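You operate a simulated robot arm through the tools that you are given. There is no shell and no other tool. Be economical: measure what you need, move in short steps, check, and stop when the job is done.

Carry out the task below with a simulated robot arm. There is one attempt and no reset: what you move stays moved.

TASK
Test the motor in the cradle, then put it in Reuse if good, Salvage if noisy.
Fine: guard closed for the run; power off before you open the guard and free the clamp; leave both open.
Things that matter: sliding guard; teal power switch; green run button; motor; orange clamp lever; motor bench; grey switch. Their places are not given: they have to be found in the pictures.

It is judged by the outcome, as a careful person would: the job done as asked, and still so three seconds after it is handed in. It fails if anything else is knocked over, pushed out of place, dropped, spilled or broken.

THE ROBOT
A 7-joint arm with a two-finger parallel gripper, fixed in place. Base frame: the origin is at the foot of the arm, x ahead of it, y to its left, z up; the work surface is at about z = 880. Lengths are in mm, angles in rad, forces in N, time in s.
With the tool pointing down near the work surface it reaches from about 240 to 680 mm from the base axis. Its first joint turns from -1.152 to 1.152 rad. Payload 2.4 kg.
Tool frame: the origin (TCP) lies between the finger pads and is the grasp point; the fingertips stand 30 mm ahead of it; z points along the fingers, y is the line along which they close. The gripper opens to 94 mm. The fingers are 28 mm wide and 10 mm thick; the gripper's body (50 by 96 mm) begins 55 mm behind the TCP.
Orientation is told as [roll, pitch, yaw] about the base's x, y, z axes, in that order, counted from this pose: with the fingers straight down and closing along the base's y, the tool's x points along the base's -x, its y along +y and its z along -z.

THE INTERFACE
- The arm moves only by the tool play_rows. Its argument "plan" is a list of rows, each a list of 6 numbers: the shift along the tool's x, y, z in units of 300 mm (1.0 is 300 mm), then the turn, a rotation vector about the tool's x, y, z in units of 90 degrees (1.0 is 90 degrees). In form: [[x, y, z, rx, ry, rz], ...]. A call has 1 to 12 rows; each row is the pose to reach, as a shift and turn from the pose commanded when the call began, along the tool's axes at that moment. "fingers" is the opening in per cent of the stroke, from 0 (shut) to 100 (fully open), set as the call begins (left out, the last holds). A call with a number of a shift or a turn outside -1 to 1 is refused whole. A row lasts 0.2 s, in which the tool goes at most 50 mm and 0.15 rad; a call with a longer step from one row to the next is refused whole, and so is a gripper value outside its range. A pose out of reach is approached as far as the arm can. The call stops where the force on the tool passes 70 N (or 10 N more than at its start, if that is more) or the arm is blocked; 0.2 s more then pass. The fingers move at their own pace (about 153 mm/s each) and stop on an object; they squeeze with about 25 N. The grip force told is the motor's: it shows also when the fingers shut on nothing. Time passes only in rows, and 0.2 s behind the last, so rows that repeat a pose let the fingers close. It gives the time, the measured TCP pose, the force on the tool (base axes), the opening and the grip force at its end, in the units of the frame above (readings bear some noise).
- Cameras (640 x 400 px; columns grow to the right, rows downward): "scene" is fixed at [60.4, 491.1, 1441.1]; the picture's right is [-0.60, -0.80, 0.00], its down [-0.53, 0.40, -0.74] and it looks along [0.59, -0.45, -0.67] (base axes); focal length 214 px, centre (320, 200). "wrist" rides on the gripper at [-37, 0, -58] in the tool frame; the picture's right is [0.00, -1.00, 0.00], its down [0.97, 0.00, -0.24] and it looks along [0.24, 0.00, 0.97] (tool axes); focal length 218 px, centre (320, 200).
- snapshot(camera): a new picture of that camera. No time passes.
- point_at(camera, pixels): there is no depth. For up to 12 entries [column, row, z] of the newest picture of that camera ("zoom" is the newest enlarged one), the place [x, y] in the base frame at which the ray of that pixel passes the height z, good to about 3 mm, but the place of the scene camera against the robot may be out by one fixed shift of up to 18 mm in any direction. No time passes.
- inspect(camera, box): a new picture of the part [left, top, right, bottom] of that camera's present view, enlarged. No time passes.
- close_job(): hands the job in; it is judged then, once.

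Work in short steps. Measure before you move; look again where a grasp or a placing could have gone wrong, and mend it. You have 80 turns and 54 pictures in all, the two below and enlarged ones among them. Open the gripper and draw the arm clear of the work before you hand the job in, unless the task says otherwise; then end with one line.

The tools are called after "Request:" as name(argument=value, ...) on one line, values as JSON. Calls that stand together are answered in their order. play_rows: Moves the arm, as the interface text tells. Its arguments: {"type":"object","properties":{"plan":{"type":"array"},"fingers":{"type":"number"}},"required":["plan"]} The other tools are called the same way: snapshot (camera) takes a picture; point_at (camera, pixels) gives the place at which the rays of pixels pass given heights; inspect (camera, box) takes an enlarged picture of a part of a camera's view; close_job () hands the job in.

At the start:

```text
t: 0.0
tcp_pos: [374.7, 51.7, 1226.1]
tool_rot: [0.001, -0.001, 0.0]
force: [0.0, 0.0, -0.3]
gripper_width: 93.8
grip_force: 0.0
```

scene: 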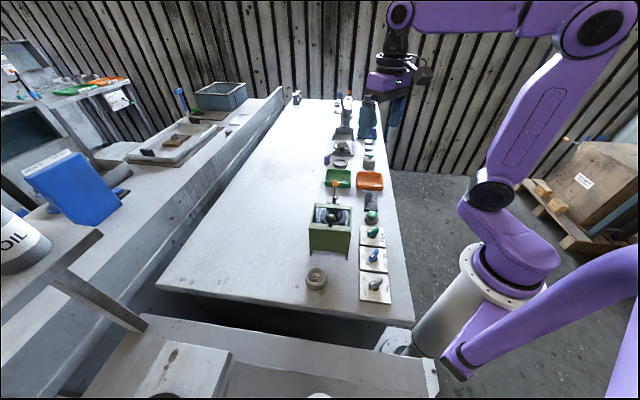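
wrist: 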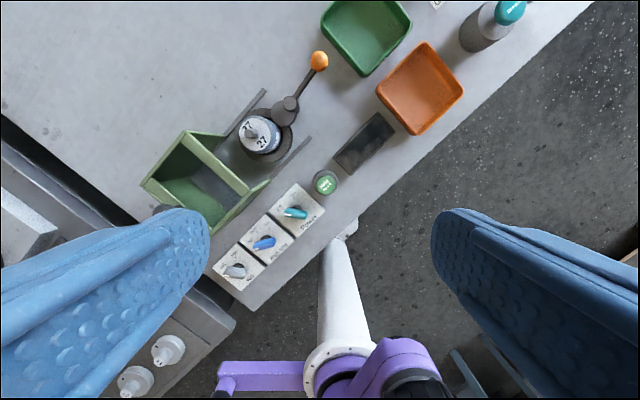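

The wrist view shows the bench: guard (green box), motor, orange-knob lever, three switches, green button and trays. I enlarge both views to read the labels.

Request:
inspect(camera="wrist", box=[130, 80, 350, 300])

Request:
inspect(camera="scene", box=[280, 160, 420, 310])

Request:
inspect(camera="wrist", box=[300, 0, 540, 180])

```text
1.82 times, centred on (240, 190) of wrist
```

zoom: 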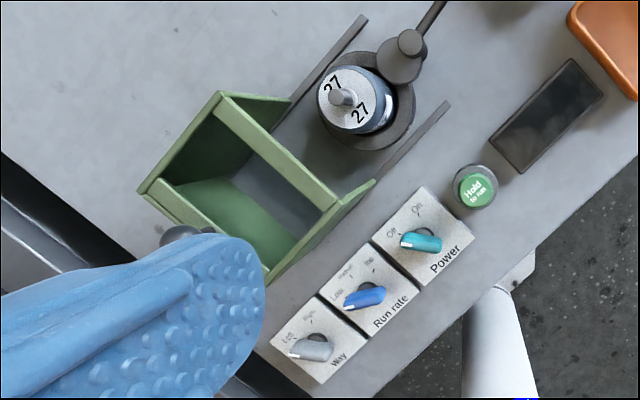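

```text
2.67 times, centred on (350, 235) of scene
```

zoom: 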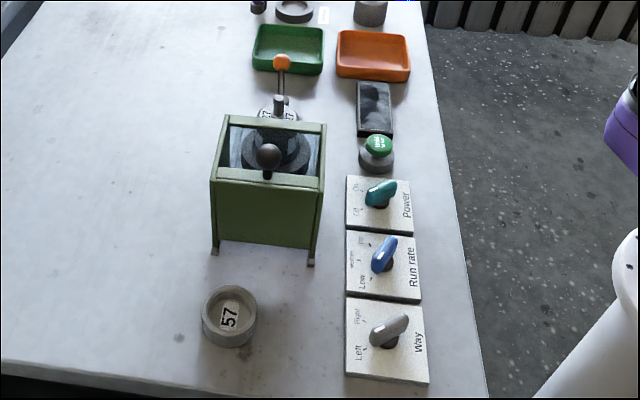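

```text
2.22 times, centred on (420, 90) of wrist
```

zoom: 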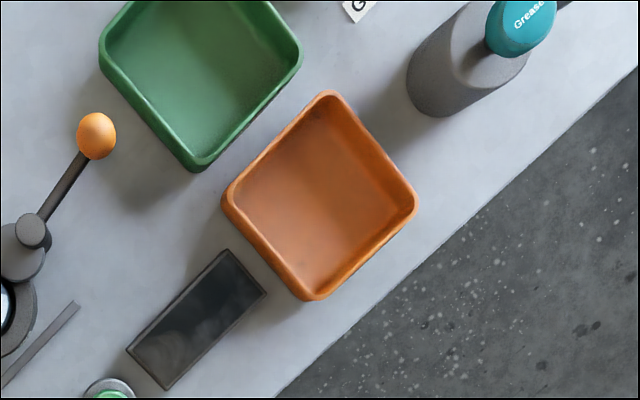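

The wrist view (up = +x, left = +y) shows the bench turned by about 45°. I measure the main points at a few heights and look for tray labels.

Request:
point_at(camera="wrist", pixels=[[325, 183, 910], [295, 213, 900], [264, 243, 900], [235, 271, 900], [260, 133, 960], [318, 62, 960], [420, 88, 885], [367, 36, 885], [263, 92, 880], [306, 140, 880], [145, 182, 960], [240, 208, 960]])

Request:
inspect(camera="scene", box=[310, 85, 400, 200])

Request:
inspect(camera="scene", box=[300, 170, 390, 270])

```text
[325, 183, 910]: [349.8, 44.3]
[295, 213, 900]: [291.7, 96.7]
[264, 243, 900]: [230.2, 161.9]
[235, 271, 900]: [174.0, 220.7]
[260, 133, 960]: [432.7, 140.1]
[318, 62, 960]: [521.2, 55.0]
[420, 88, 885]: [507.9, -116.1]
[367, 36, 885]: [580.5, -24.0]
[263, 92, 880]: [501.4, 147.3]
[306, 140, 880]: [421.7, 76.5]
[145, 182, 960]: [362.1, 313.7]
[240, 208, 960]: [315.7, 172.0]
```

```text
3.48 times, centred on (355, 142) of scene
```

zoom: 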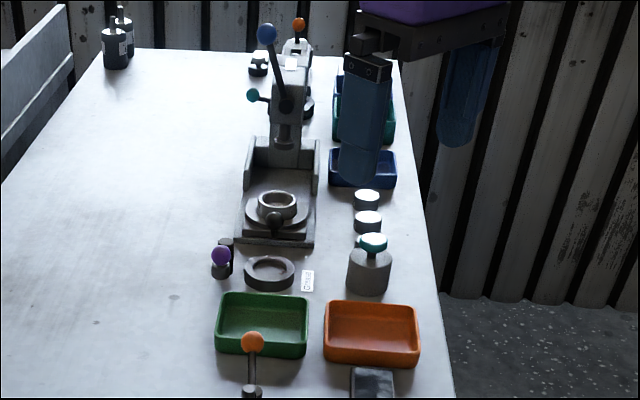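

```text
4.00 times, centred on (345, 220) of scene
```

zoom: 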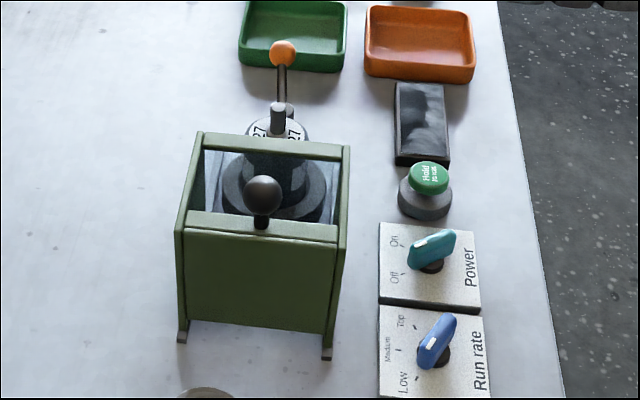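

I turn the tool about 45° to line up with the bench and move over it for a clearer look.

Request:
play_rows(plan=[[-0.03, -0.005, 0.025, 0, 0, 0.085], [-0.06, -0.01, 0.05, 0, 0, 0.17], [-0.09, -0.02, 0.075, 0, 0, 0.255], [-0.12, -0.025, 0.1, 0, 0, 0.34], [-0.15, -0.03, 0.125, 0, 0, 0.425], [-0.183, -0.04, 0.153, 0, 0, 0.51]])

Request:
snapshot(camera="wrist")

```text
t: 1.4
tcp_pos: [430.2, 40.2, 1179.3]
tool_rot: [0.0, 0.0, -0.802]
force: [-0.1, 0.8, 0.0]
gripper_width: 93.8
grip_force: 0.1
```

```text
46 pictures are left
```

wrist: 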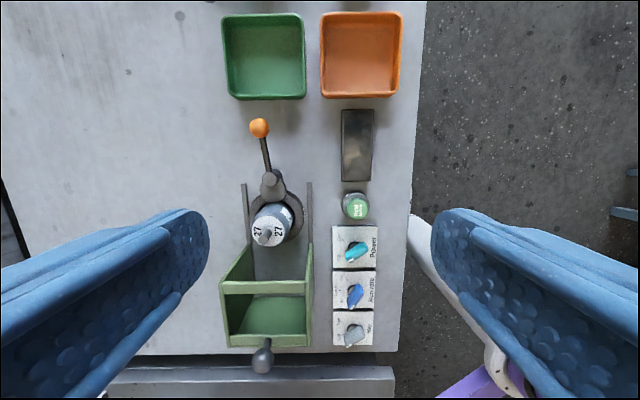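

Now aligned. I enlarge the trays and the motor/switch area.

Request:
inspect(camera="wrist", box=[210, 0, 410, 110])

Request:
inspect(camera="wrist", box=[320, 180, 400, 360])

Request:
inspect(camera="wrist", box=[210, 105, 350, 260])

```text
3.20 times, centred on (310, 55) of wrist
```

zoom: 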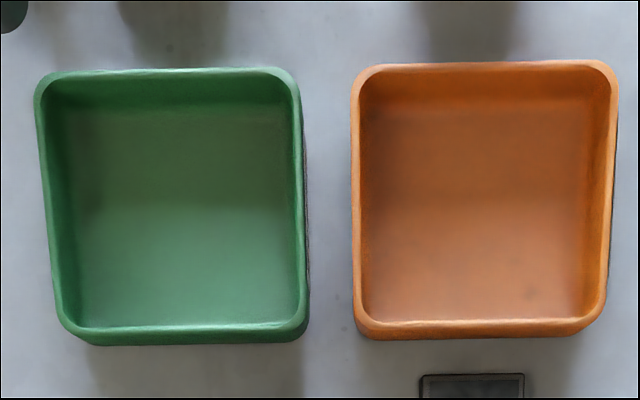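

```text
2.22 times, centred on (360, 270) of wrist
```

zoom: 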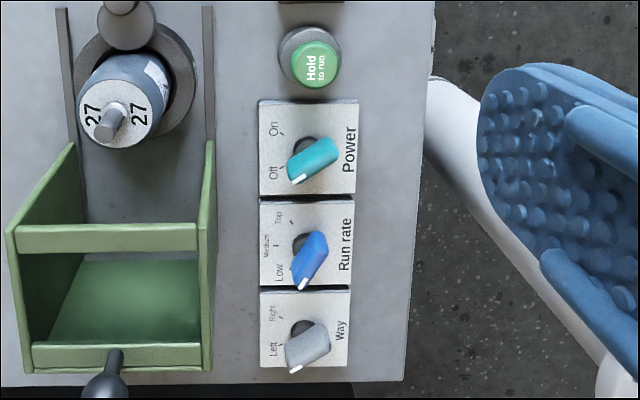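

```text
2.58 times, centred on (280, 182) of wrist
```

zoom: 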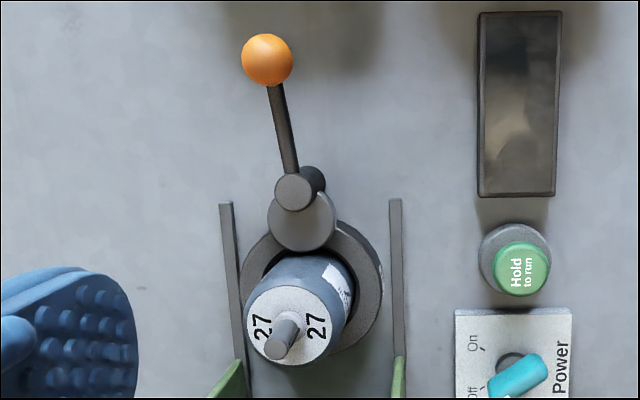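

I can't see any labels from above; the green tray's robot side has a dark strip. I tilt the camera on the robot side to read the tray sides and the motor sticker.

Request:
play_rows(plan=[[-0.056, -0.078, 0.05, -0.074, 0, 0], [-0.113, -0.155, 0.1, -0.149, 0, 0], [-0.169, -0.233, 0.149, -0.223, 0, 0], [-0.225, -0.31, 0.198, -0.297, 0, 0], [-0.282, -0.388, 0.248, -0.372, 0, 0], [-0.338, -0.466, 0.297, -0.446, 0, 0]])

Request:
snapshot(camera="wrist")

```text
t: 2.8
tcp_pos: [401.0, -130.8, 1092.5]
tool_rot: [0.7, 0.0, -0.803]
force: [0.2, -0.4, -0.2]
gripper_width: 93.9
grip_force: 0.0
```

```text
42 pictures are left
```

wrist: 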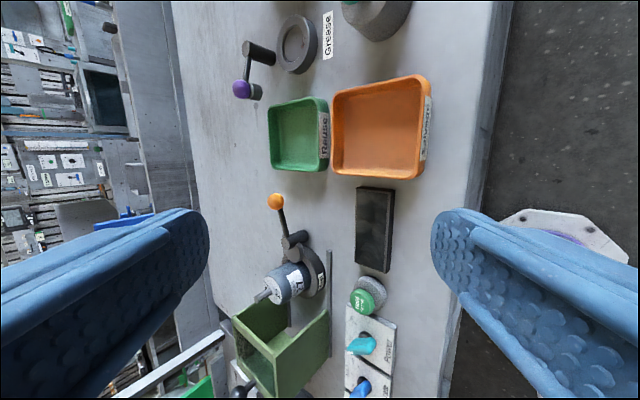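

Request:
inspect(camera="wrist", box=[300, 70, 440, 180])

Request:
inspect(camera="wrist", box=[250, 220, 340, 310])

```text
3.64 times, centred on (370, 125) of wrist
```

zoom: 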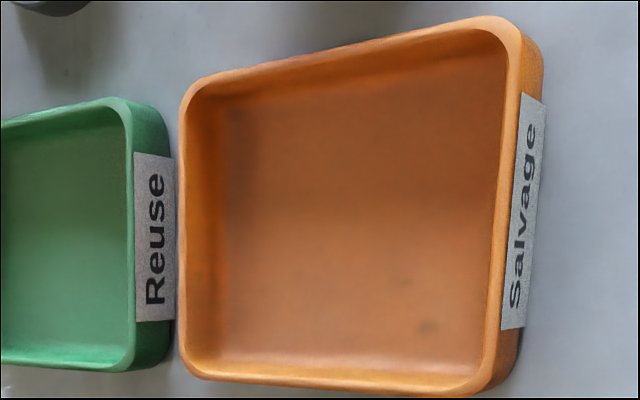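

```text
4.44 times, centred on (295, 265) of wrist
```

zoom: 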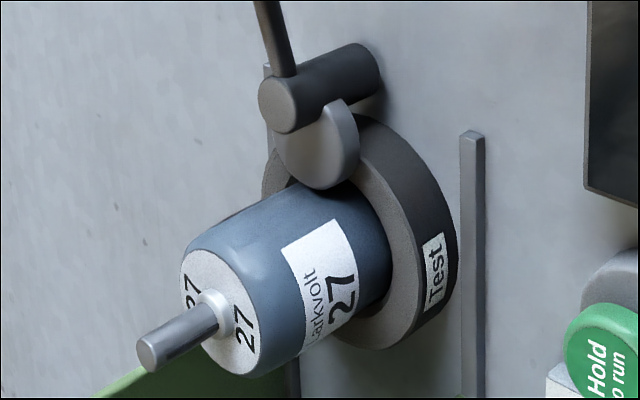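

Green is Reuse, orange is Salvage. I take ray points from this oblique view to triangulate heights against an overhead view.

Request:
point_at(camera="wrist", pixels=[[275, 201, 880], [275, 201, 980], [362, 301, 880], [362, 301, 980], [265, 297, 880], [265, 297, 980], [362, 346, 880], [362, 346, 980], [243, 388, 880], [243, 388, 980], [327, 312, 880], [327, 312, 980]])

Request:
play_rows(plan=[[0.03, -0.06, -0.06, 0.08, 0, 0], [0.09, -0.06, -0.1, 0.16, 0, 0], [0.18, -0.04, -0.14, 0.24, 0, 0], [0.27, 0, -0.17, 0.32, 0, 0], [0.36, 0.04, -0.17, 0.4, 0, 0], [0.42, 0.06, -0.17, 0.446, 0, 0]])

Request:
snapshot(camera="wrist")

```text
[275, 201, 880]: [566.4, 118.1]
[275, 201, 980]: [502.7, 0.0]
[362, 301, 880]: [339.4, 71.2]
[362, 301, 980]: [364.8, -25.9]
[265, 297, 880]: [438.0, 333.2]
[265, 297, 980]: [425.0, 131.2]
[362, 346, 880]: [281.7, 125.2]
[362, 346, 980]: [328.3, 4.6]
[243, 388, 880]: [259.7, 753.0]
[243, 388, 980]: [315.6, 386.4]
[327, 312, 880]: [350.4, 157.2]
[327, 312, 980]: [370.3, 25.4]
```

```text
t: 4.2
tcp_pos: [298.5, -54.3, 1143.8]
tool_rot: [-0.002, -0.002, -0.801]
force: [-0.3, 0.6, 0.3]
gripper_width: 94.1
grip_force: 0.1
```

```text
39 pictures are left
```

wrist: 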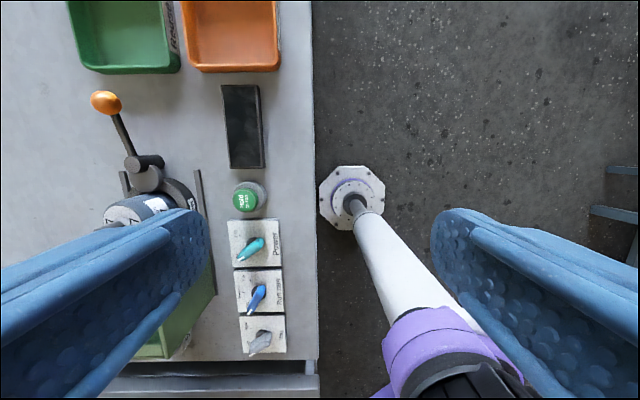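

I measure the same points from here, then move further over the bench.

Request:
point_at(camera="wrist", pixels=[[105, 102, 880], [105, 102, 980], [245, 200, 880], [245, 200, 980], [252, 250, 880], [252, 250, 980], [258, 298, 900], [262, 343, 900], [197, 170, 880], [113, 48, 885], [232, 38, 885], [242, 126, 885]])

Request:
play_rows(plan=[[0, 0.15, 0, 0, 0, 0], [0, 0.3, 0, 0, 0, 0], [0, 0.45, 0, 0, 0, 0], [0, 0.6, 0, 0, 0, 0]])

Request:
snapshot(camera="wrist")

```text
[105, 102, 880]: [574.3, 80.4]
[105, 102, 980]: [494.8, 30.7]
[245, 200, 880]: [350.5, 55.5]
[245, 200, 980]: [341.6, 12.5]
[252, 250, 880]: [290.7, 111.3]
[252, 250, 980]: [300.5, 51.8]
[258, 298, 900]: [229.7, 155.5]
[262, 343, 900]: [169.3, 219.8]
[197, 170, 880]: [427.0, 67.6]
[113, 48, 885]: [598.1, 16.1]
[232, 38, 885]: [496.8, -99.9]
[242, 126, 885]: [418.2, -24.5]
```

```text
t: 5.2
tcp_pos: [431.1, 74.4, 1143.0]
tool_rot: [0.0, 0.001, -0.801]
force: [0.0, 0.3, -0.2]
gripper_width: 93.9
grip_force: 0.0
```

```text
38 pictures are left
```

wrist: 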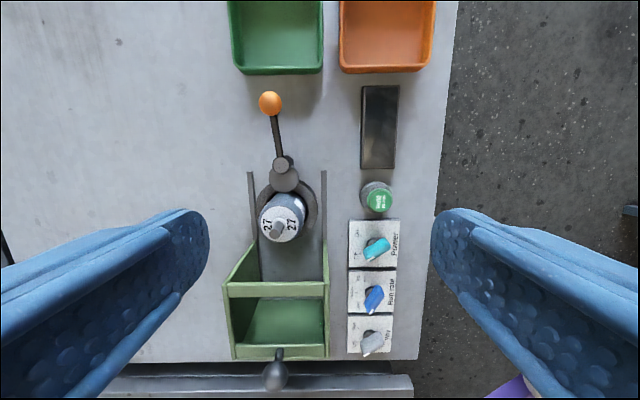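

Triangulated: ball (531,53,935), button top (348,43,909), teal knob (292,98,903). Now the motor shaft, guard knob and guard from this view.

Request:
point_at(camera="wrist", pixels=[[275, 376, 880], [275, 376, 980], [275, 230, 880], [275, 230, 980], [228, 290, 950], [327, 290, 950], [236, 352, 950], [328, 350, 950], [280, 163, 940], [284, 178, 920], [250, 172, 880], [323, 172, 880]])

Request:
inspect(camera="wrist", box=[215, 80, 415, 390])

Request:
inspect(camera="scene", box=[290, 180, 400, 310])

```text
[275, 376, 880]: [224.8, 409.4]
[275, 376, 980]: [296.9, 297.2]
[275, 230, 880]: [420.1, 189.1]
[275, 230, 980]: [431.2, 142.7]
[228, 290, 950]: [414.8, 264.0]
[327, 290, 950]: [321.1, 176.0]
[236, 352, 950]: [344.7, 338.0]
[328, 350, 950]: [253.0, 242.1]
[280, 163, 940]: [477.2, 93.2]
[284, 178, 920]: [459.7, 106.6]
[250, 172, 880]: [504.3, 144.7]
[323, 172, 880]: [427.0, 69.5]
```

```text
1.29 times, centred on (315, 235) of wrist
```

zoom: 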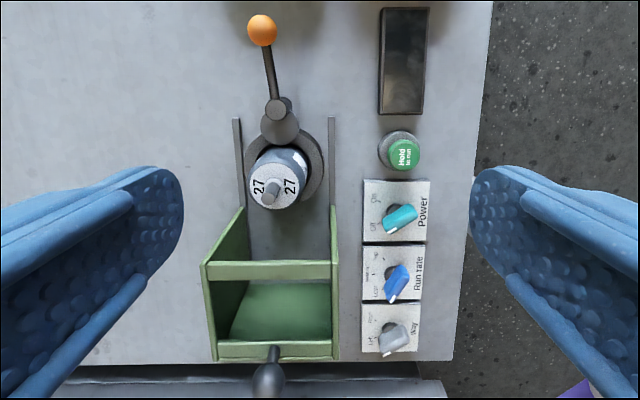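

```text
3.08 times, centred on (345, 245) of scene
```

zoom: 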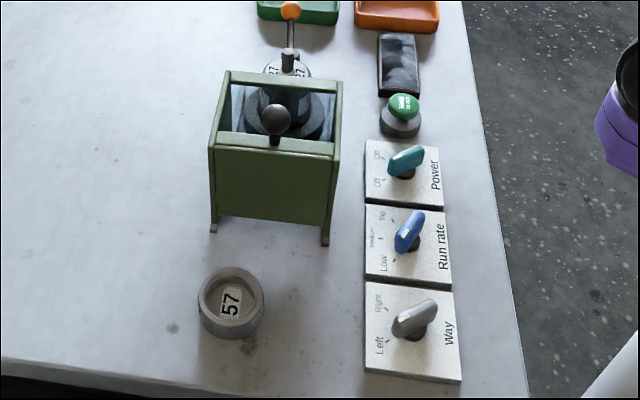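

Estimated: shaft tip (428,146,973), guard knob about (325,258,1012). I move above the knob to refine it before grasping.

Request:
play_rows(plan=[[0.13, 0.03, 0.0, 0, 0, 0], [0.26, 0.06, 0.0, 0, 0, 0], [0.39, 0.1, 0.03, 0, 0, 0], [0.52, 0.13, 0.07, 0, 0, 0], [0.62, 0.16, 0.1, 0, 0, 0], [0.685, 0.172, 0.11, 0, 0, 0]])

Request:
snapshot(camera="wrist")

Request:
snapshot(camera="scene")

```text
t: 6.6
tcp_pos: [321.3, 255.5, 1107.0]
tool_rot: [0.0, 0.0, -0.8]
force: [0.5, 1.0, -0.2]
gripper_width: 94.0
grip_force: 0.1
```

```text
35 pictures are left
```

wrist: 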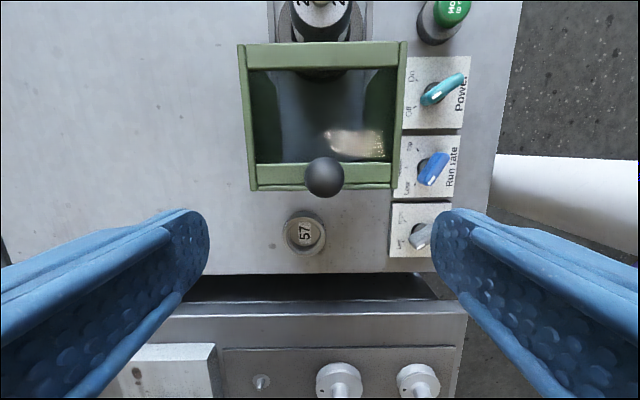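

```text
34 pictures are left
```

scene: 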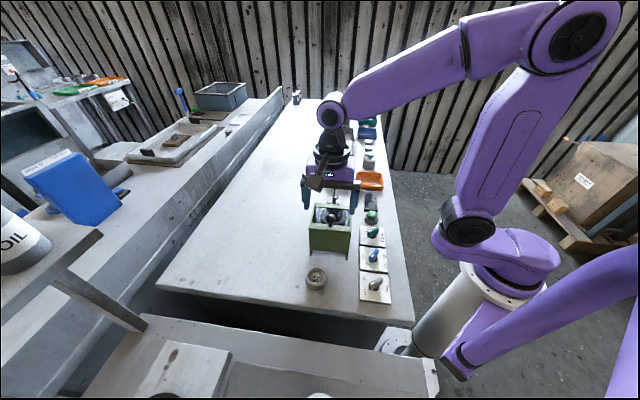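

Request:
point_at(camera="wrist", pixels=[[324, 177, 980], [324, 177, 1020], [240, 45, 990], [404, 45, 990], [252, 188, 990], [396, 186, 990], [305, 233, 905]])

```text
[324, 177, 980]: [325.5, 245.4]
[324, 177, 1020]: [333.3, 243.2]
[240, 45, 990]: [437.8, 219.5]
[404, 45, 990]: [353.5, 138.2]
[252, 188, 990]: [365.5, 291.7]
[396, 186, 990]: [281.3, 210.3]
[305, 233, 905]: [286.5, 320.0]
```

Knob ball is at about (333,243,1028). I descend around it with the tips staying above the guard bar and close.

Request:
play_rows(plan=[[-0.057, 0, 0.08, 0, 0, 0], [-0.057, 0, 0.16, 0, 0, 0], [-0.057, 0, 0.23, 0, 0, 0]])

Request:
play_rows(plan=[[0, 0, 0, 0, 0, 0], [0, 0, 0, 0, 0, 0], [0, 0, 0, 0, 0, 0]], fingers=0)

Request:
snapshot(camera="wrist")

```text
t: 7.4
tcp_pos: [335.9, 241.7, 1039.5]
tool_rot: [-0.001, 0.001, -0.802]
force: [-0.7, -0.2, 0.5]
gripper_width: 94.2
grip_force: 0.0
```

```text
t: 8.2
tcp_pos: [332.7, 241.1, 1040.1]
tool_rot: [-0.009, 0.002, -0.801]
force: [-17.8, -18.3, 1.2]
gripper_width: 25.7
grip_force: 45.2
```

```text
33 pictures are left
```

wrist: 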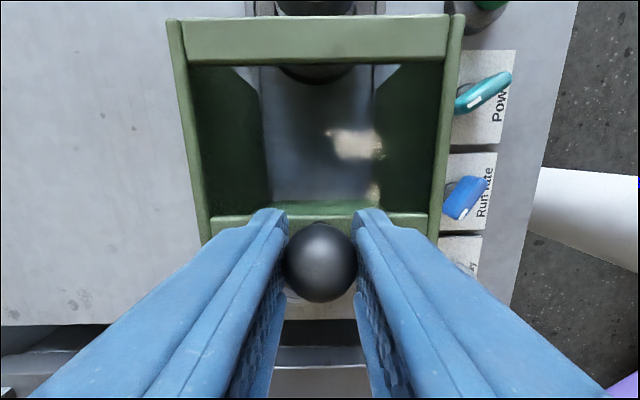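

Knob gripped (25.7 mm). I ease the side load and slide the guard north in small steps.

Request:
play_rows(plan=[[-0.03, -0.008, 0, 0, 0, 0], [-0.08, -0.007, 0, 0, 0, 0], [-0.13, -0.006, 0, 0, 0, 0], [-0.18, -0.005, 0, 0, 0, 0], [-0.23, -0.004, 0, 0, 0, 0]])

Request:
snapshot(camera="scene")

```text
t: 9.4
tcp_pos: [380.9, 190.8, 1039.5]
tool_rot: [-0.002, 0.001, -0.801]
force: [-8.0, -8.9, -13.1]
gripper_width: 25.6
grip_force: 45.0
```

```text
32 pictures are left
```

scene: 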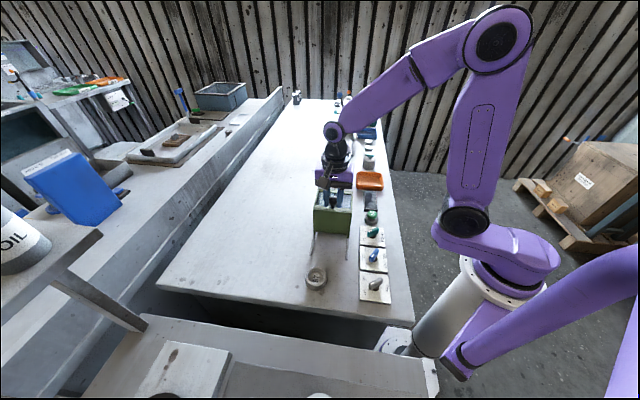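

The guard is sliding freely. I continue in smaller steps to find its stop.

Request:
play_rows(plan=[[-0.03, -0.004, 0, 0, 0, 0], [-0.06, -0.004, 0, 0, 0, 0], [-0.09, -0.003, 0, 0, 0, 0], [-0.12, -0.003, 0, 0, 0, 0]])

Request:
snapshot(camera="wrist")

Request:
inspect(camera="scene", box=[290, 150, 400, 300])

```text
t: 10.4
tcp_pos: [402.6, 168.7, 1039.5]
tool_rot: [-0.002, 0.001, -0.798]
force: [-18.3, 16.1, -15.6]
gripper_width: 25.5
grip_force: 45.2
```

```text
31 pictures are left
```

wrist: 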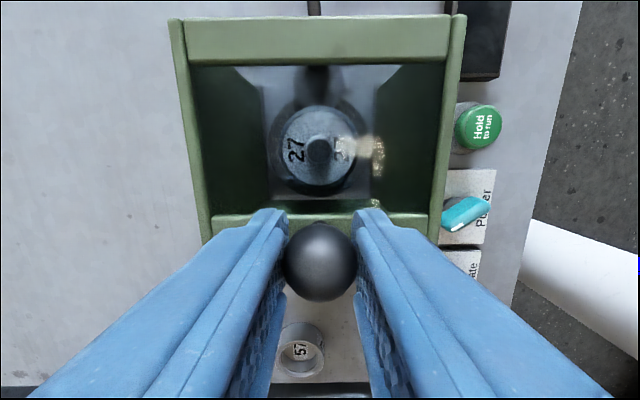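

```text
2.67 times, centred on (345, 225) of scene
```

zoom: 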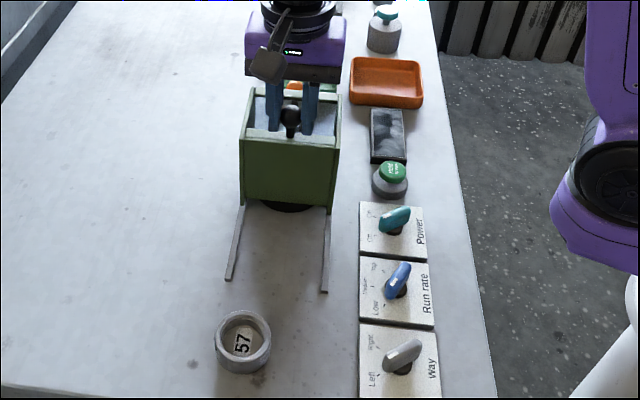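

A 24 N resistance along the slide suggests the stop has been reached; I push slightly more to make sure, then release.

Request:
play_rows(plan=[[-0.015, 0, 0, 0, 0, 0], [-0.025, 0, 0, 0, 0, 0], [-0.025, 0, 0, 0, 0, 0]])

```text
t: 11.2
tcp_pos: [408.5, 164.2, 1041.2]
tool_rot: [-0.001, 0.003, -0.799]
force: [-27.6, 22.5, -0.9]
gripper_width: 25.6
grip_force: 45.2
```

Request:
play_rows(plan=[[-0.02, 0, 0, 0, 0, 0], [-0.035, 0, 0, 0, 0, 0], [-0.035, 0, 0, 0, 0, 0]])

Request:
snapshot(camera="wrist")

```text
t: 12.0
tcp_pos: [419.1, 152.2, 1040.4]
tool_rot: [0.003, -0.004, -0.805]
force: [3.5, -2.4, 1.0]
gripper_width: 0.1
grip_force: 33.0
```

```text
29 pictures are left
```

wrist: 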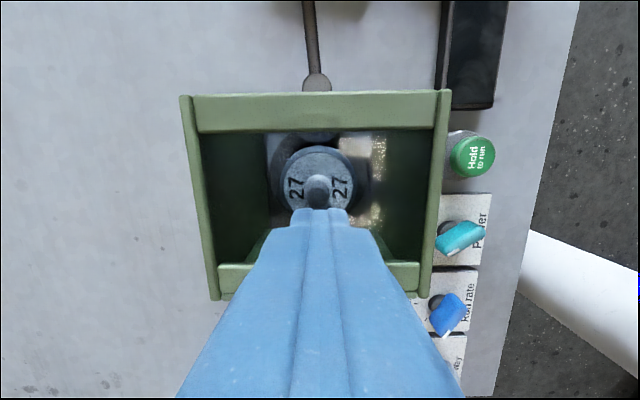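

The fingers slipped off the knob at the stop. I raise the arm and check the guard's position.

Request:
play_rows(plan=[[0, 0, -0.1, 0, 0, 0], [0, 0, -0.23, 0, 0, 0], [0.0, 0, -0.35, 0, 0, 0]])

Request:
snapshot(camera="wrist")

```text
t: 12.8
tcp_pos: [417.3, 154.6, 1145.3]
tool_rot: [0.001, 0.001, -0.802]
force: [-0.2, 0.1, -0.5]
gripper_width: 0.0
grip_force: 32.9
```

```text
28 pictures are left
```

wrist: 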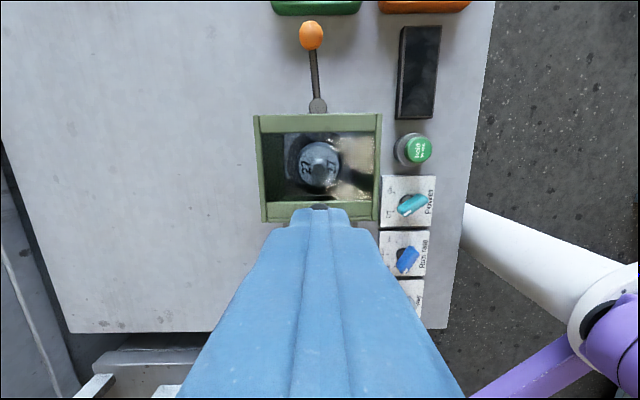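

Request:
point_at(camera="wrist", pixels=[[257, 116, 995], [380, 115, 995], [267, 220, 995], [320, 207, 1025], [412, 205, 903], [419, 149, 909], [311, 35, 935]])

```text
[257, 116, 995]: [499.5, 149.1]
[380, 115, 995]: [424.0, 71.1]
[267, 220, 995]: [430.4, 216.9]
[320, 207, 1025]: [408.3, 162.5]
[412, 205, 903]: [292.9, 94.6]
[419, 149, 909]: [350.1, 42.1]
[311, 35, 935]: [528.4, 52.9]
```

The north edge is now at about (462,110), near the rail end. I push the knob from behind with closed fingers to confirm it is fully home.

Request:
play_rows(plan=[[0.1, 0, 0, 0, 0, 0], [0.2, 0, 0, 0, 0, 0], [0.2, 0, 0.12, 0, 0, 0], [0.2, 0, 0.24, 0, 0, 0], [0.2, 0, 0.36, 0, 0, 0], [0.16, 0, 0.36, 0, 0, 0], [0.135, 0, 0.36, 0, 0, 0]])

Request:
play_rows(plan=[[-0.01, 0, 0, 0, 0, 0], [-0.02, 0, 0, 0, 0, 0], [-0.03, 0, 0, 0, 0, 0]])

```text
t: 14.4
tcp_pos: [385.0, 189.5, 1036.3]
tool_rot: [-0.003, 0.009, -0.794]
force: [-38.9, 34.7, 14.2]
gripper_width: 0.1
grip_force: 32.4
```

```text
t: 14.9
tcp_pos: [383.9, 190.8, 1035.7]
tool_rot: [-0.008, 0.016, -0.789]
force: [-6.2, 7.1, 0.2]
gripper_width: 0.1
grip_force: 33.0
stopped in row 2: the force on the tool passed its limit (the readings are from after the stop); the commanded pose is now the measured one
```

Solid stop, so the guard is closed. I lift away and look closely at the power switch.

Request:
play_rows(plan=[[0.01, 0, -0.15, 0, 0, 0], [0.02, 0, -0.25, 0, 0, 0], [0.03, -0.15, -0.25, 0, 0, 0], [0.03, -0.3, -0.25, 0, 0, 0], [0.03, -0.43, -0.25, 0, 0, 0]], fingers=60)

Request:
inspect(camera="wrist", box=[240, 60, 400, 300])

```text
t: 16.1
tcp_pos: [288.6, 104.5, 1112.2]
tool_rot: [-0.004, 0.017, -0.792]
force: [-0.5, 1.3, -0.6]
gripper_width: 56.5
grip_force: 0.1
```

```text
1.67 times, centred on (320, 180) of wrist
```

zoom: 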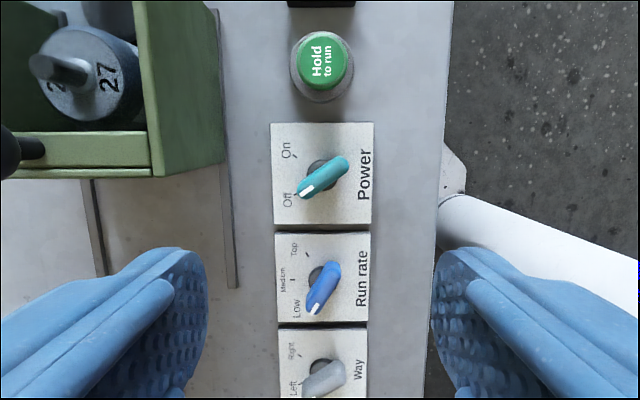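

Request:
point_at(camera="zoom", pixels=[[323, 176, 905], [302, 191, 905], [346, 160, 905], [321, 172, 885], [326, 64, 909], [323, 287, 905], [326, 377, 905]])

```text
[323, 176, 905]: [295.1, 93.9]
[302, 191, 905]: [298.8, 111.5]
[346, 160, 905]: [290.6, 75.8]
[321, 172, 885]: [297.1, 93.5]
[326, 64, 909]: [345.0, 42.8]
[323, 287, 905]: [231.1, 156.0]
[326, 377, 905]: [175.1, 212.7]
```

The power bar's tip points to Off; bar angle is about 77° in base, centre (295,94). I turn the tool to yaw 1.34 above it so the fingers will close across the bar.

Request:
play_rows(plan=[[0, -0.005, 0, 0, 0, -0.085], [0, -0.01, 0, 0, 0, -0.17], [0, -0.01, 0, 0, 0, -0.255], [0, -0.01, 0, 0, 0, -0.34], [0, -0.01, 0, 0, 0, -0.425], [0, -0.01, 0, 0, 0, -0.51], [0, -0.01, 0, 0, 0, -0.595], [0, -0.01, 0, 0, 0, -0.68]])

Request:
play_rows(plan=[[0, 0, 0, 0, 0, -0.085], [0, 0, 0, 0, 0, -0.17], [0, 0, 0, 0, 0, -0.255], [0, 0, 0, 0, 0, -0.34], [0, 0, 0, 0, 0, -0.425], [0, 0, 0, 0, 0, -0.51], [0, 0, 0, 0, 0, -0.595], [0, 0, 0, 0, 0, -0.68]])

```text
t: 17.9
tcp_pos: [287.3, 101.1, 1111.5]
tool_rot: [0.01, 0.012, 0.278]
force: [0.5, -0.1, -0.2]
gripper_width: 56.0
grip_force: 0.0
```

```text
t: 19.7
tcp_pos: [287.7, 103.1, 1112.2]
tool_rot: [0.016, -0.004, 1.347]
force: [0.0, -0.8, 0.5]
gripper_width: 56.4
grip_force: 0.0
```

Request:
play_rows(plan=[[0.024, -0.031, 0.1, 0, 0.01, 0], [0.024, -0.031, 0.22, 0, 0.01, 0], [0.024, -0.031, 0.34, 0, 0.01, 0], [0.024, -0.031, 0.42, 0, 0.01, 0]])

Request:
snapshot(camera="wrist")

```text
t: 20.7
tcp_pos: [293.7, 94.7, 985.0]
tool_rot: [0.016, 0.012, 1.344]
force: [0.3, -0.2, 0.4]
gripper_width: 56.3
grip_force: 0.0
```

```text
26 pictures are left
```

wrist: 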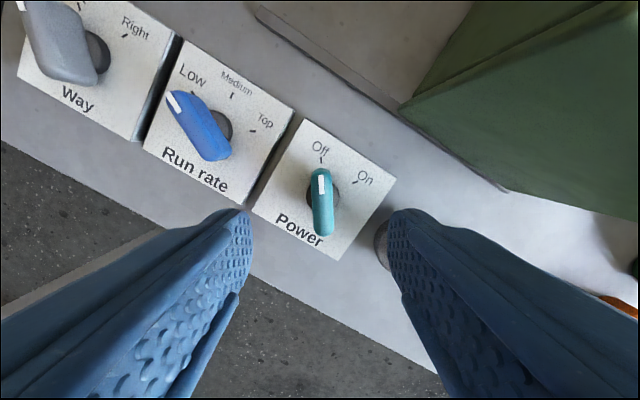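

Alignment is good. I narrow the fingers, descend, and close on the bar.

Request:
play_rows(plan=[[0, 0, 0.08, 0, 0, 0], [0, 0, 0.15, 0, 0, 0], [0, 0, 0.213, 0, 0, 0]], fingers=42)

Request:
play_rows(plan=[[0, 0, 0, 0, 0, 0], [0, 0, 0, 0, 0, 0]], fingers=0)

```text
t: 21.5
tcp_pos: [291.9, 93.7, 923.4]
tool_rot: [0.015, 0.012, 1.344]
force: [-0.5, 0.3, 0.4]
gripper_width: 39.6
grip_force: 0.0
```

```text
t: 22.2
tcp_pos: [293.5, 93.7, 926.0]
tool_rot: [0.011, 0.006, 1.342]
force: [-6.0, -4.2, 9.4]
gripper_width: 13.0
grip_force: 45.3
stopped in row 2: the force on the tool passed its limit (the readings are from after the stop); the commanded pose is now the measured one
```

Bar gripped (13 mm). I turn it about 70° clockwise toward On.

Request:
play_rows(plan=[[0, 0, 0, 0, 0, 0.08], [0, 0, 0, 0, 0, 0.16], [0, 0, 0, 0, 0, 0.24], [0, 0, 0, 0, 0, 0.32], [0, 0, 0, 0, 0, 0.4], [0, 0, 0, 0, 0, 0.48], [0, 0, 0, 0, 0, 0.56], [0, 0, 0, 0, 0, 0.64], [0, 0, 0, 0, 0, 0.72], [0, 0, 0, 0, 0, 0.78]])

Request:
snapshot(camera="wrist")

```text
t: 23.6
tcp_pos: [292.1, 95.3, 925.1]
tool_rot: [0.003, 0.013, 0.653]
force: [-7.8, -1.9, 20.5]
gripper_width: 13.2
grip_force: 45.3
stopped in row 6: the force on the tool passed its limit (the readings are from after the stop); the commanded pose is now the measured one
```

```text
25 pictures are left
```

wrist: 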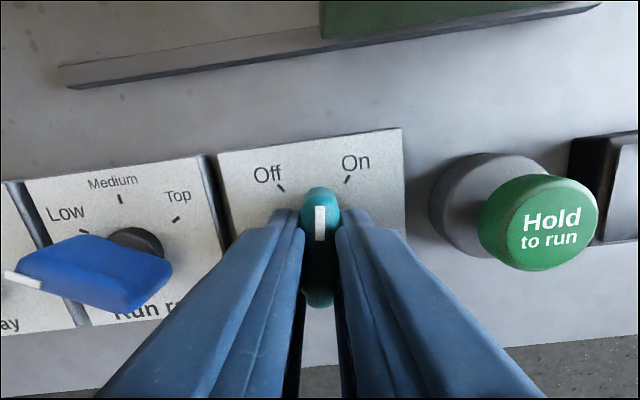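

Halfway (mark between Off and On), stopped on force. I ease up slightly and continue.

Request:
play_rows(plan=[[0, 0, -0.006, 0, 0, 0.03], [0, 0, -0.006, 0, 0, 0.09], [0, 0, -0.006, 0, 0, 0.16], [0, 0, -0.006, 0, 0, 0.23], [0, 0, -0.006, 0, 0, 0.3], [0, 0, -0.006, 0, 0, 0.36]])

Request:
snapshot(camera="wrist")

```text
t: 25.0
tcp_pos: [292.6, 94.5, 925.4]
tool_rot: [-0.003, 0.012, 0.09]
force: [-9.5, 6.5, -16.6]
gripper_width: 14.8
grip_force: 45.1
```

```text
24 pictures are left
```

wrist: 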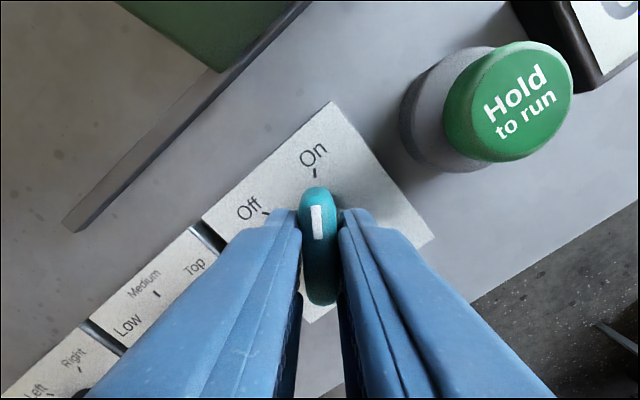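

The mark now points to On and the display has lit. I release and rise.

Request:
play_rows(plan=[[0, 0, 0, 0, 0, 0], [0, 0, -0.03, 0, 0, 0], [0, 0, -0.13, 0, 0, 0], [0, 0, -0.26, 0, 0, 0], [-0.1, 0, -0.38, 0, 0, 0.05]], fingers=42)

Request:
snapshot(camera="wrist")

Request:
inspect(camera="wrist", box=[330, 40, 510, 250])

```text
t: 26.2
tcp_pos: [324.2, 98.2, 1040.9]
tool_rot: [-0.005, 0.011, 0.008]
force: [-0.6, -1.5, 0.1]
gripper_width: 39.5
grip_force: 0.0
```

```text
23 pictures are left
```

wrist: 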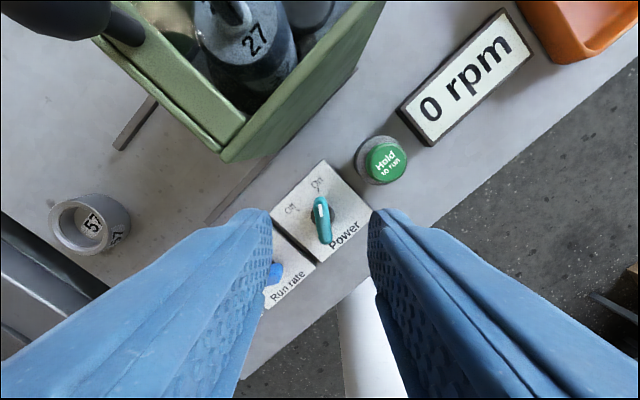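

```text
1.90 times, centred on (420, 145) of wrist
```

zoom: 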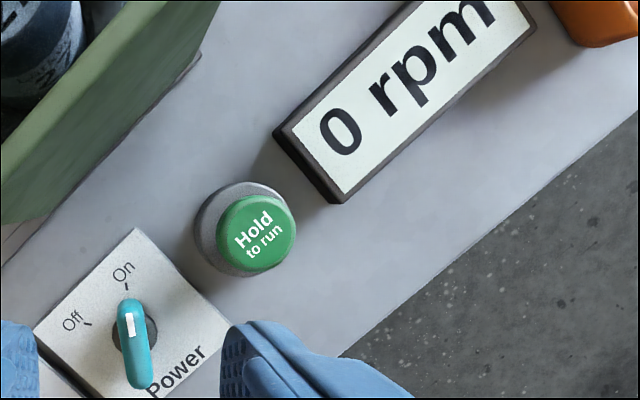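

Display reads "0 rpm". I close the fingers, turn to the bench alignment and place them over the button at (347,42).

Request:
play_rows(plan=[[-0.02, -0.03, 0, 0, 0, 0.086], [-0.03, -0.06, 0, 0, 0, 0.172], [-0.04, -0.1, 0, 0, 0, 0.258], [-0.05, -0.14, 0.04, 0, 0, 0.344], [-0.065, -0.17, 0.1, 0, 0, 0.43], [-0.077, -0.186, 0.18, 0, 0, 0.514], [-0.077, -0.186, 0.253, 0, 0, 0.514]], fingers=0)

Request:
snapshot(camera="wrist")

```text
t: 27.8
tcp_pos: [348.8, 41.4, 963.4]
tool_rot: [-0.01, 0.005, -0.804]
force: [-0.7, 0.7, -0.3]
gripper_width: 0.1
grip_force: 25.3
```

```text
21 pictures are left
```

wrist: 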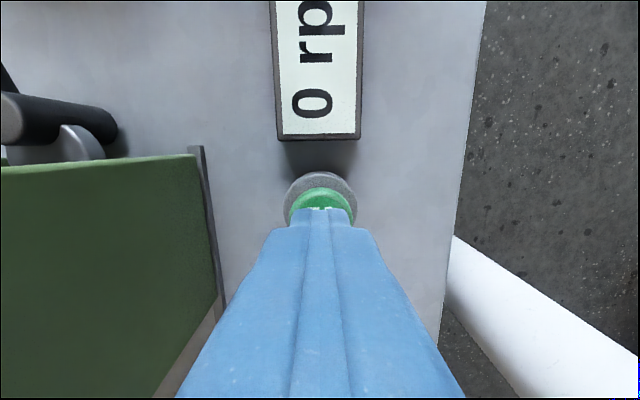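

Fingers are centred on the button with the display in view. I press down gently.

Request:
play_rows(plan=[[0, 0, 0.05, 0, 0, 0], [0, 0, 0.08, 0, 0, 0], [0, 0, 0.095, 0, 0, 0], [0, 0, 0.1, 0, 0, 0], [0, 0, 0.1, 0, 0, 0]])

Request:
inspect(camera="wrist", box=[220, 0, 420, 230])

```text
t: 29.0
tcp_pos: [348.2, 41.9, 934.7]
tool_rot: [-0.007, 0.003, -0.799]
force: [-4.1, 0.7, 61.5]
gripper_width: 0.0
grip_force: 24.6
```

```text
1.74 times, centred on (320, 115) of wrist
```

zoom: 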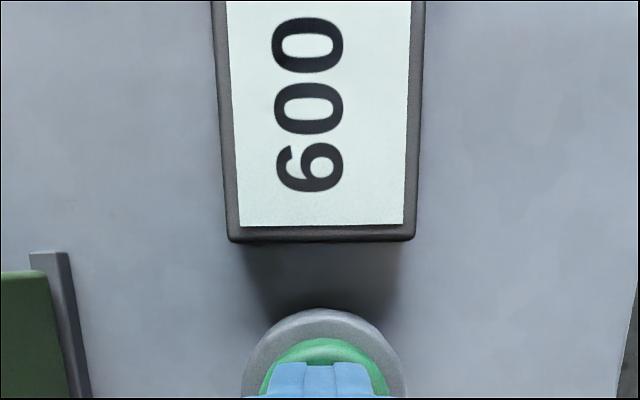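

Running at 600 rpm. I keep holding for the test result to appear.

Request:
play_rows(plan=[[0, 0, -0.002, 0, 0, 0], [0, 0, -0.002, 0, 0, 0], [0, 0, -0.002, 0, 0, 0], [0, 0, -0.002, 0, 0, 0], [0, 0, -0.002, 0, 0, 0], [0, 0, -0.002, 0, 0, 0], [0, 0, -0.002, 0, 0, 0], [0, 0, -0.002, 0, 0, 0], [0, 0, -0.002, 0, 0, 0], [0, 0, -0.002, 0, 0, 0]])

Request:
snapshot(camera="wrist")

Request:
snapshot(camera="scene")

```text
t: 31.2
tcp_pos: [347.9, 42.3, 935.4]
tool_rot: [-0.007, 0.005, -0.799]
force: [1.3, 1.4, 57.5]
gripper_width: 0.0
grip_force: 25.4
```

```text
19 pictures are left
```

wrist: 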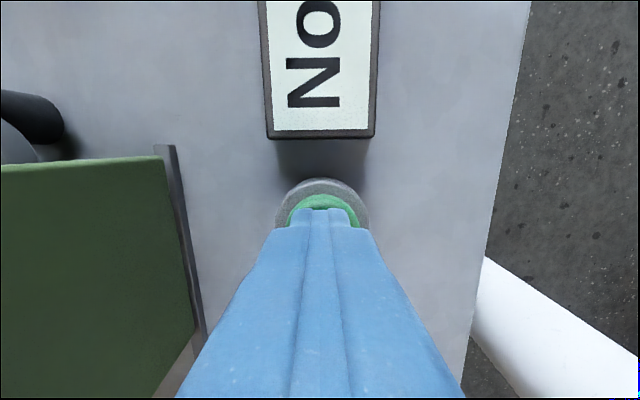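

```text
18 pictures are left
```

scene: 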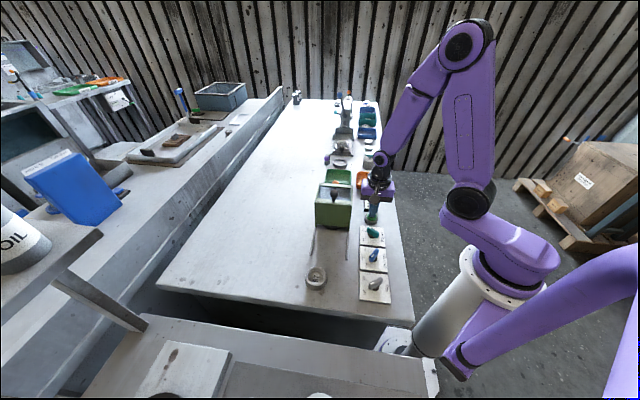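

The display begins "No…". I rise to read the whole word (it could be Noisy, Normal, etc.).

Request:
play_rows(plan=[[0, 0, -0.1, 0, 0, 0], [0, 0, -0.25, 0, 0, 0], [0, 0, -0.35, 0, 0, 0]])

Request:
snapshot(camera="wrist")

```text
t: 32.0
tcp_pos: [348.7, 42.5, 1039.3]
tool_rot: [-0.013, 0.007, -0.801]
force: [-0.2, 1.1, 0.1]
gripper_width: 0.0
grip_force: 25.3
```

```text
17 pictures are left
```

wrist: 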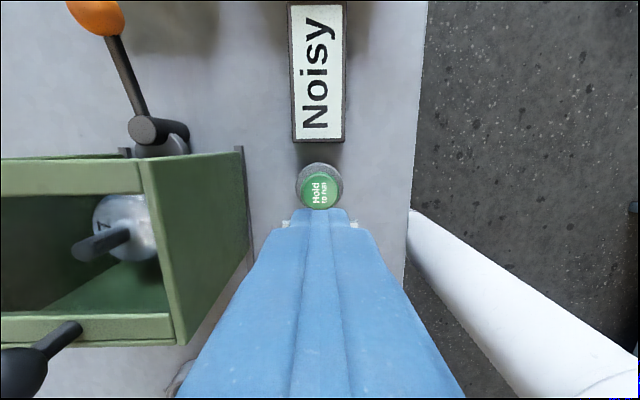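

Result: Noisy, so it goes to Salvage (orange). Next, power off: I return over the teal switch at yaw 0.09.

Request:
play_rows(plan=[[0.04, 0, 0, 0, 0, -0.085], [0.08, 0, 0, 0, 0, -0.17], [0.12, -0.005, 0, 0, 0, -0.255], [0.16, -0.01, 0.04, 0, 0, -0.34], [0.2, -0.013, 0.08, 0, 0, -0.425], [0.23, -0.013, 0.13, 0, 0, -0.5], [0.254, -0.013, 0.18, 0, 0, -0.567]], fingers=42)

Request:
snapshot(camera="wrist")

```text
t: 33.6
tcp_pos: [292.1, 95.0, 987.3]
tool_rot: [-0.001, 0.012, 0.092]
force: [-1.3, -0.2, -0.3]
gripper_width: 39.7
grip_force: 0.1
```

```text
16 pictures are left
```

wrist: 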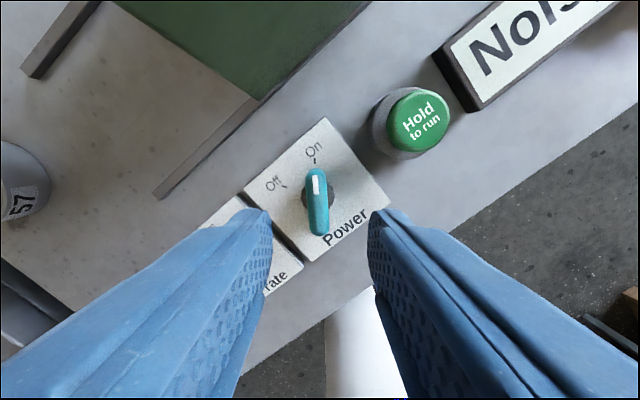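

Aligned with the bar. I descend, grip, and turn it back toward Off.

Request:
play_rows(plan=[[0, 0, 0.08, 0, 0, 0], [0, 0, 0.15, 0, 0, 0], [0, 0, 0.2, 0, 0, 0]])

Request:
play_rows(plan=[[0, 0, 0, 0, 0, 0], [0, 0, 0, 0, 0, 0]], fingers=0)

Request:
play_rows(plan=[[0, 0, 0, 0, 0, -0.07], [0, 0, 0, 0, 0, -0.14], [0, 0, 0, 0, 0, -0.21], [0, 0, 0, 0, 0, -0.28], [0, 0, 0, 0, 0, -0.35], [0, 0, 0, 0, 0, -0.42], [0, 0, 0, 0, 0, -0.49], [0, 0, 0, 0, 0, -0.56], [0, 0, 0, 0, 0, -0.63], [0, 0, 0, 0, 0, -0.7], [0, 0, 0, 0, 0, -0.77], [0, 0, 0, 0, 0, -0.81]])

```text
t: 34.4
tcp_pos: [291.3, 94.5, 926.1]
tool_rot: [-0.002, 0.01, 0.09]
force: [-0.2, -0.6, 0.0]
gripper_width: 39.5
grip_force: 0.1
```

```text
t: 35.0
tcp_pos: [292.1, 94.4, 925.8]
tool_rot: [-0.002, 0.01, 0.097]
force: [-3.7, 10.3, -20.0]
gripper_width: 15.0
grip_force: 45.5
```

```text
t: 37.6
tcp_pos: [294.0, 93.2, 926.7]
tool_rot: [0.008, 0.001, 1.361]
force: [32.0, -29.2, 28.0]
gripper_width: 13.1
grip_force: 45.1
```

Turned back by 1.27 rad. I release, rise and check the switch and the display.

Request:
play_rows(plan=[[0, 0, 0, 0, 0, 0], [0, 0, -0.03, 0, 0, 0], [0, 0, -0.15, 0, 0, 0], [0, 0, -0.3, 0, 0, 0], [0, 0, -0.42, 0, 0, 0]], fingers=42)

Request:
snapshot(camera="wrist")

```text
t: 38.8
tcp_pos: [290.0, 93.5, 1051.5]
tool_rot: [0.011, 0.005, 1.364]
force: [-0.1, -0.8, 0.2]
gripper_width: 39.5
grip_force: 0.0
```

```text
15 pictures are left
```

wrist: 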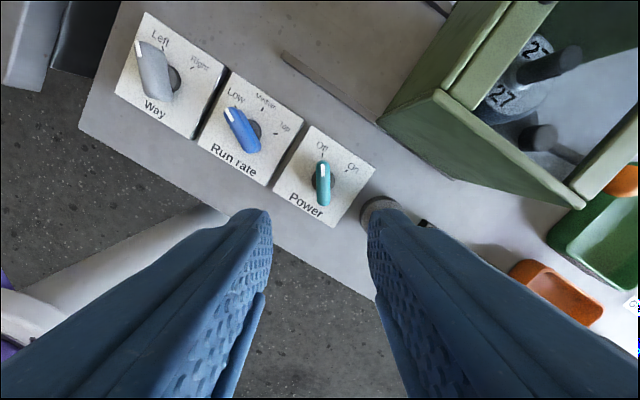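

Power is Off. I turn back to the bench alignment and move above the guard knob.

Request:
play_rows(plan=[[0, 0, -0.05, 0, 0, 0.086], [0, 0, -0.1, 0, 0, 0.172], [0, 0, -0.15, 0, 0, 0.258], [0, 0, -0.2, 0, 0, 0.345], [0, 0, -0.2, 0, 0, 0.431], [0, 0, -0.2, 0, 0, 0.517], [0, 0, -0.2, 0, 0, 0.603], [0, 0, -0.2, 0, 0, 0.69]], fingers=70)

Request:
play_rows(plan=[[-0.05, 0.018, 0, 0, 0, 0.086], [-0.1, 0.036, 0, 0, 0, 0.172], [-0.16, 0.055, 0, 0, 0, 0.258], [-0.22, 0.074, 0, 0, 0, 0.345], [-0.28, 0.09, 0, 0, 0, 0.431], [-0.34, 0.11, 0, 0, 0, 0.517], [-0.4, 0.13, 0, 0, 0, 0.603], [-0.434, 0.147, 0, 0, 0, 0.69]])

Request:
snapshot(camera="wrist")

```text
t: 40.6
tcp_pos: [293.5, 94.6, 1112.8]
tool_rot: [0.0, 0.012, 0.278]
force: [-0.3, -0.4, 0.1]
gripper_width: 65.6
grip_force: 0.1
```

```text
t: 42.4
tcp_pos: [407.0, 173.7, 1110.1]
tool_rot: [-0.011, 0.004, -0.808]
force: [0.2, -0.2, -0.1]
gripper_width: 65.8
grip_force: 0.0
```

```text
14 pictures are left
```

wrist: 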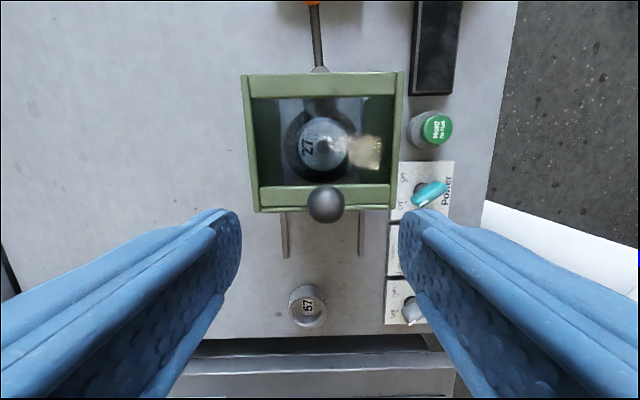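

Request:
point_at(camera="wrist", pixels=[[326, 204, 1028]])

```text
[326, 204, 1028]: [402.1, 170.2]
```

Knob is at (402,170). I descend and grip it.

Request:
play_rows(plan=[[0.003, -0.02, 0.08, 0, 0, 0], [0.003, -0.02, 0.16, 0, 0, 0], [0.003, -0.02, 0.245, 0, 0, 0]])

Request:
play_rows(plan=[[0, 0, 0, 0, 0, 0], [0, 0, 0, 0, 0, 0], [0, 0, 0, 0, 0, 0]], fingers=0)

Request:
play_rows(plan=[[0.03, 0, 0, 0, 0, 0], [0.08, -0.001, 0, 0, 0, 0], [0.13, -0.002, 0, 0, 0, 0], [0.18, -0.003, 0, 0, 0, 0], [0.23, -0.004, 0, 0, 0, 0], [0.28, -0.005, 0, 0, 0, 0], [0.31, -0.006, 0, 0, 0, 0], [0.325, -0.006, 0, 0, 0, 0]])

```text
t: 43.2
tcp_pos: [400.3, 170.0, 1037.0]
tool_rot: [-0.011, 0.004, -0.804]
force: [-0.5, -0.8, -0.1]
gripper_width: 65.7
grip_force: 0.2
```

```text
t: 44.0
tcp_pos: [401.1, 170.8, 1036.3]
tool_rot: [-0.007, 0.006, -0.805]
force: [16.0, 14.6, -14.8]
gripper_width: 25.5
grip_force: 45.1
```

```text
t: 45.8
tcp_pos: [332.5, 240.1, 1037.1]
tool_rot: [-0.004, 0.002, -0.804]
force: [19.6, 18.5, -20.7]
gripper_width: 25.4
grip_force: 45.3
```

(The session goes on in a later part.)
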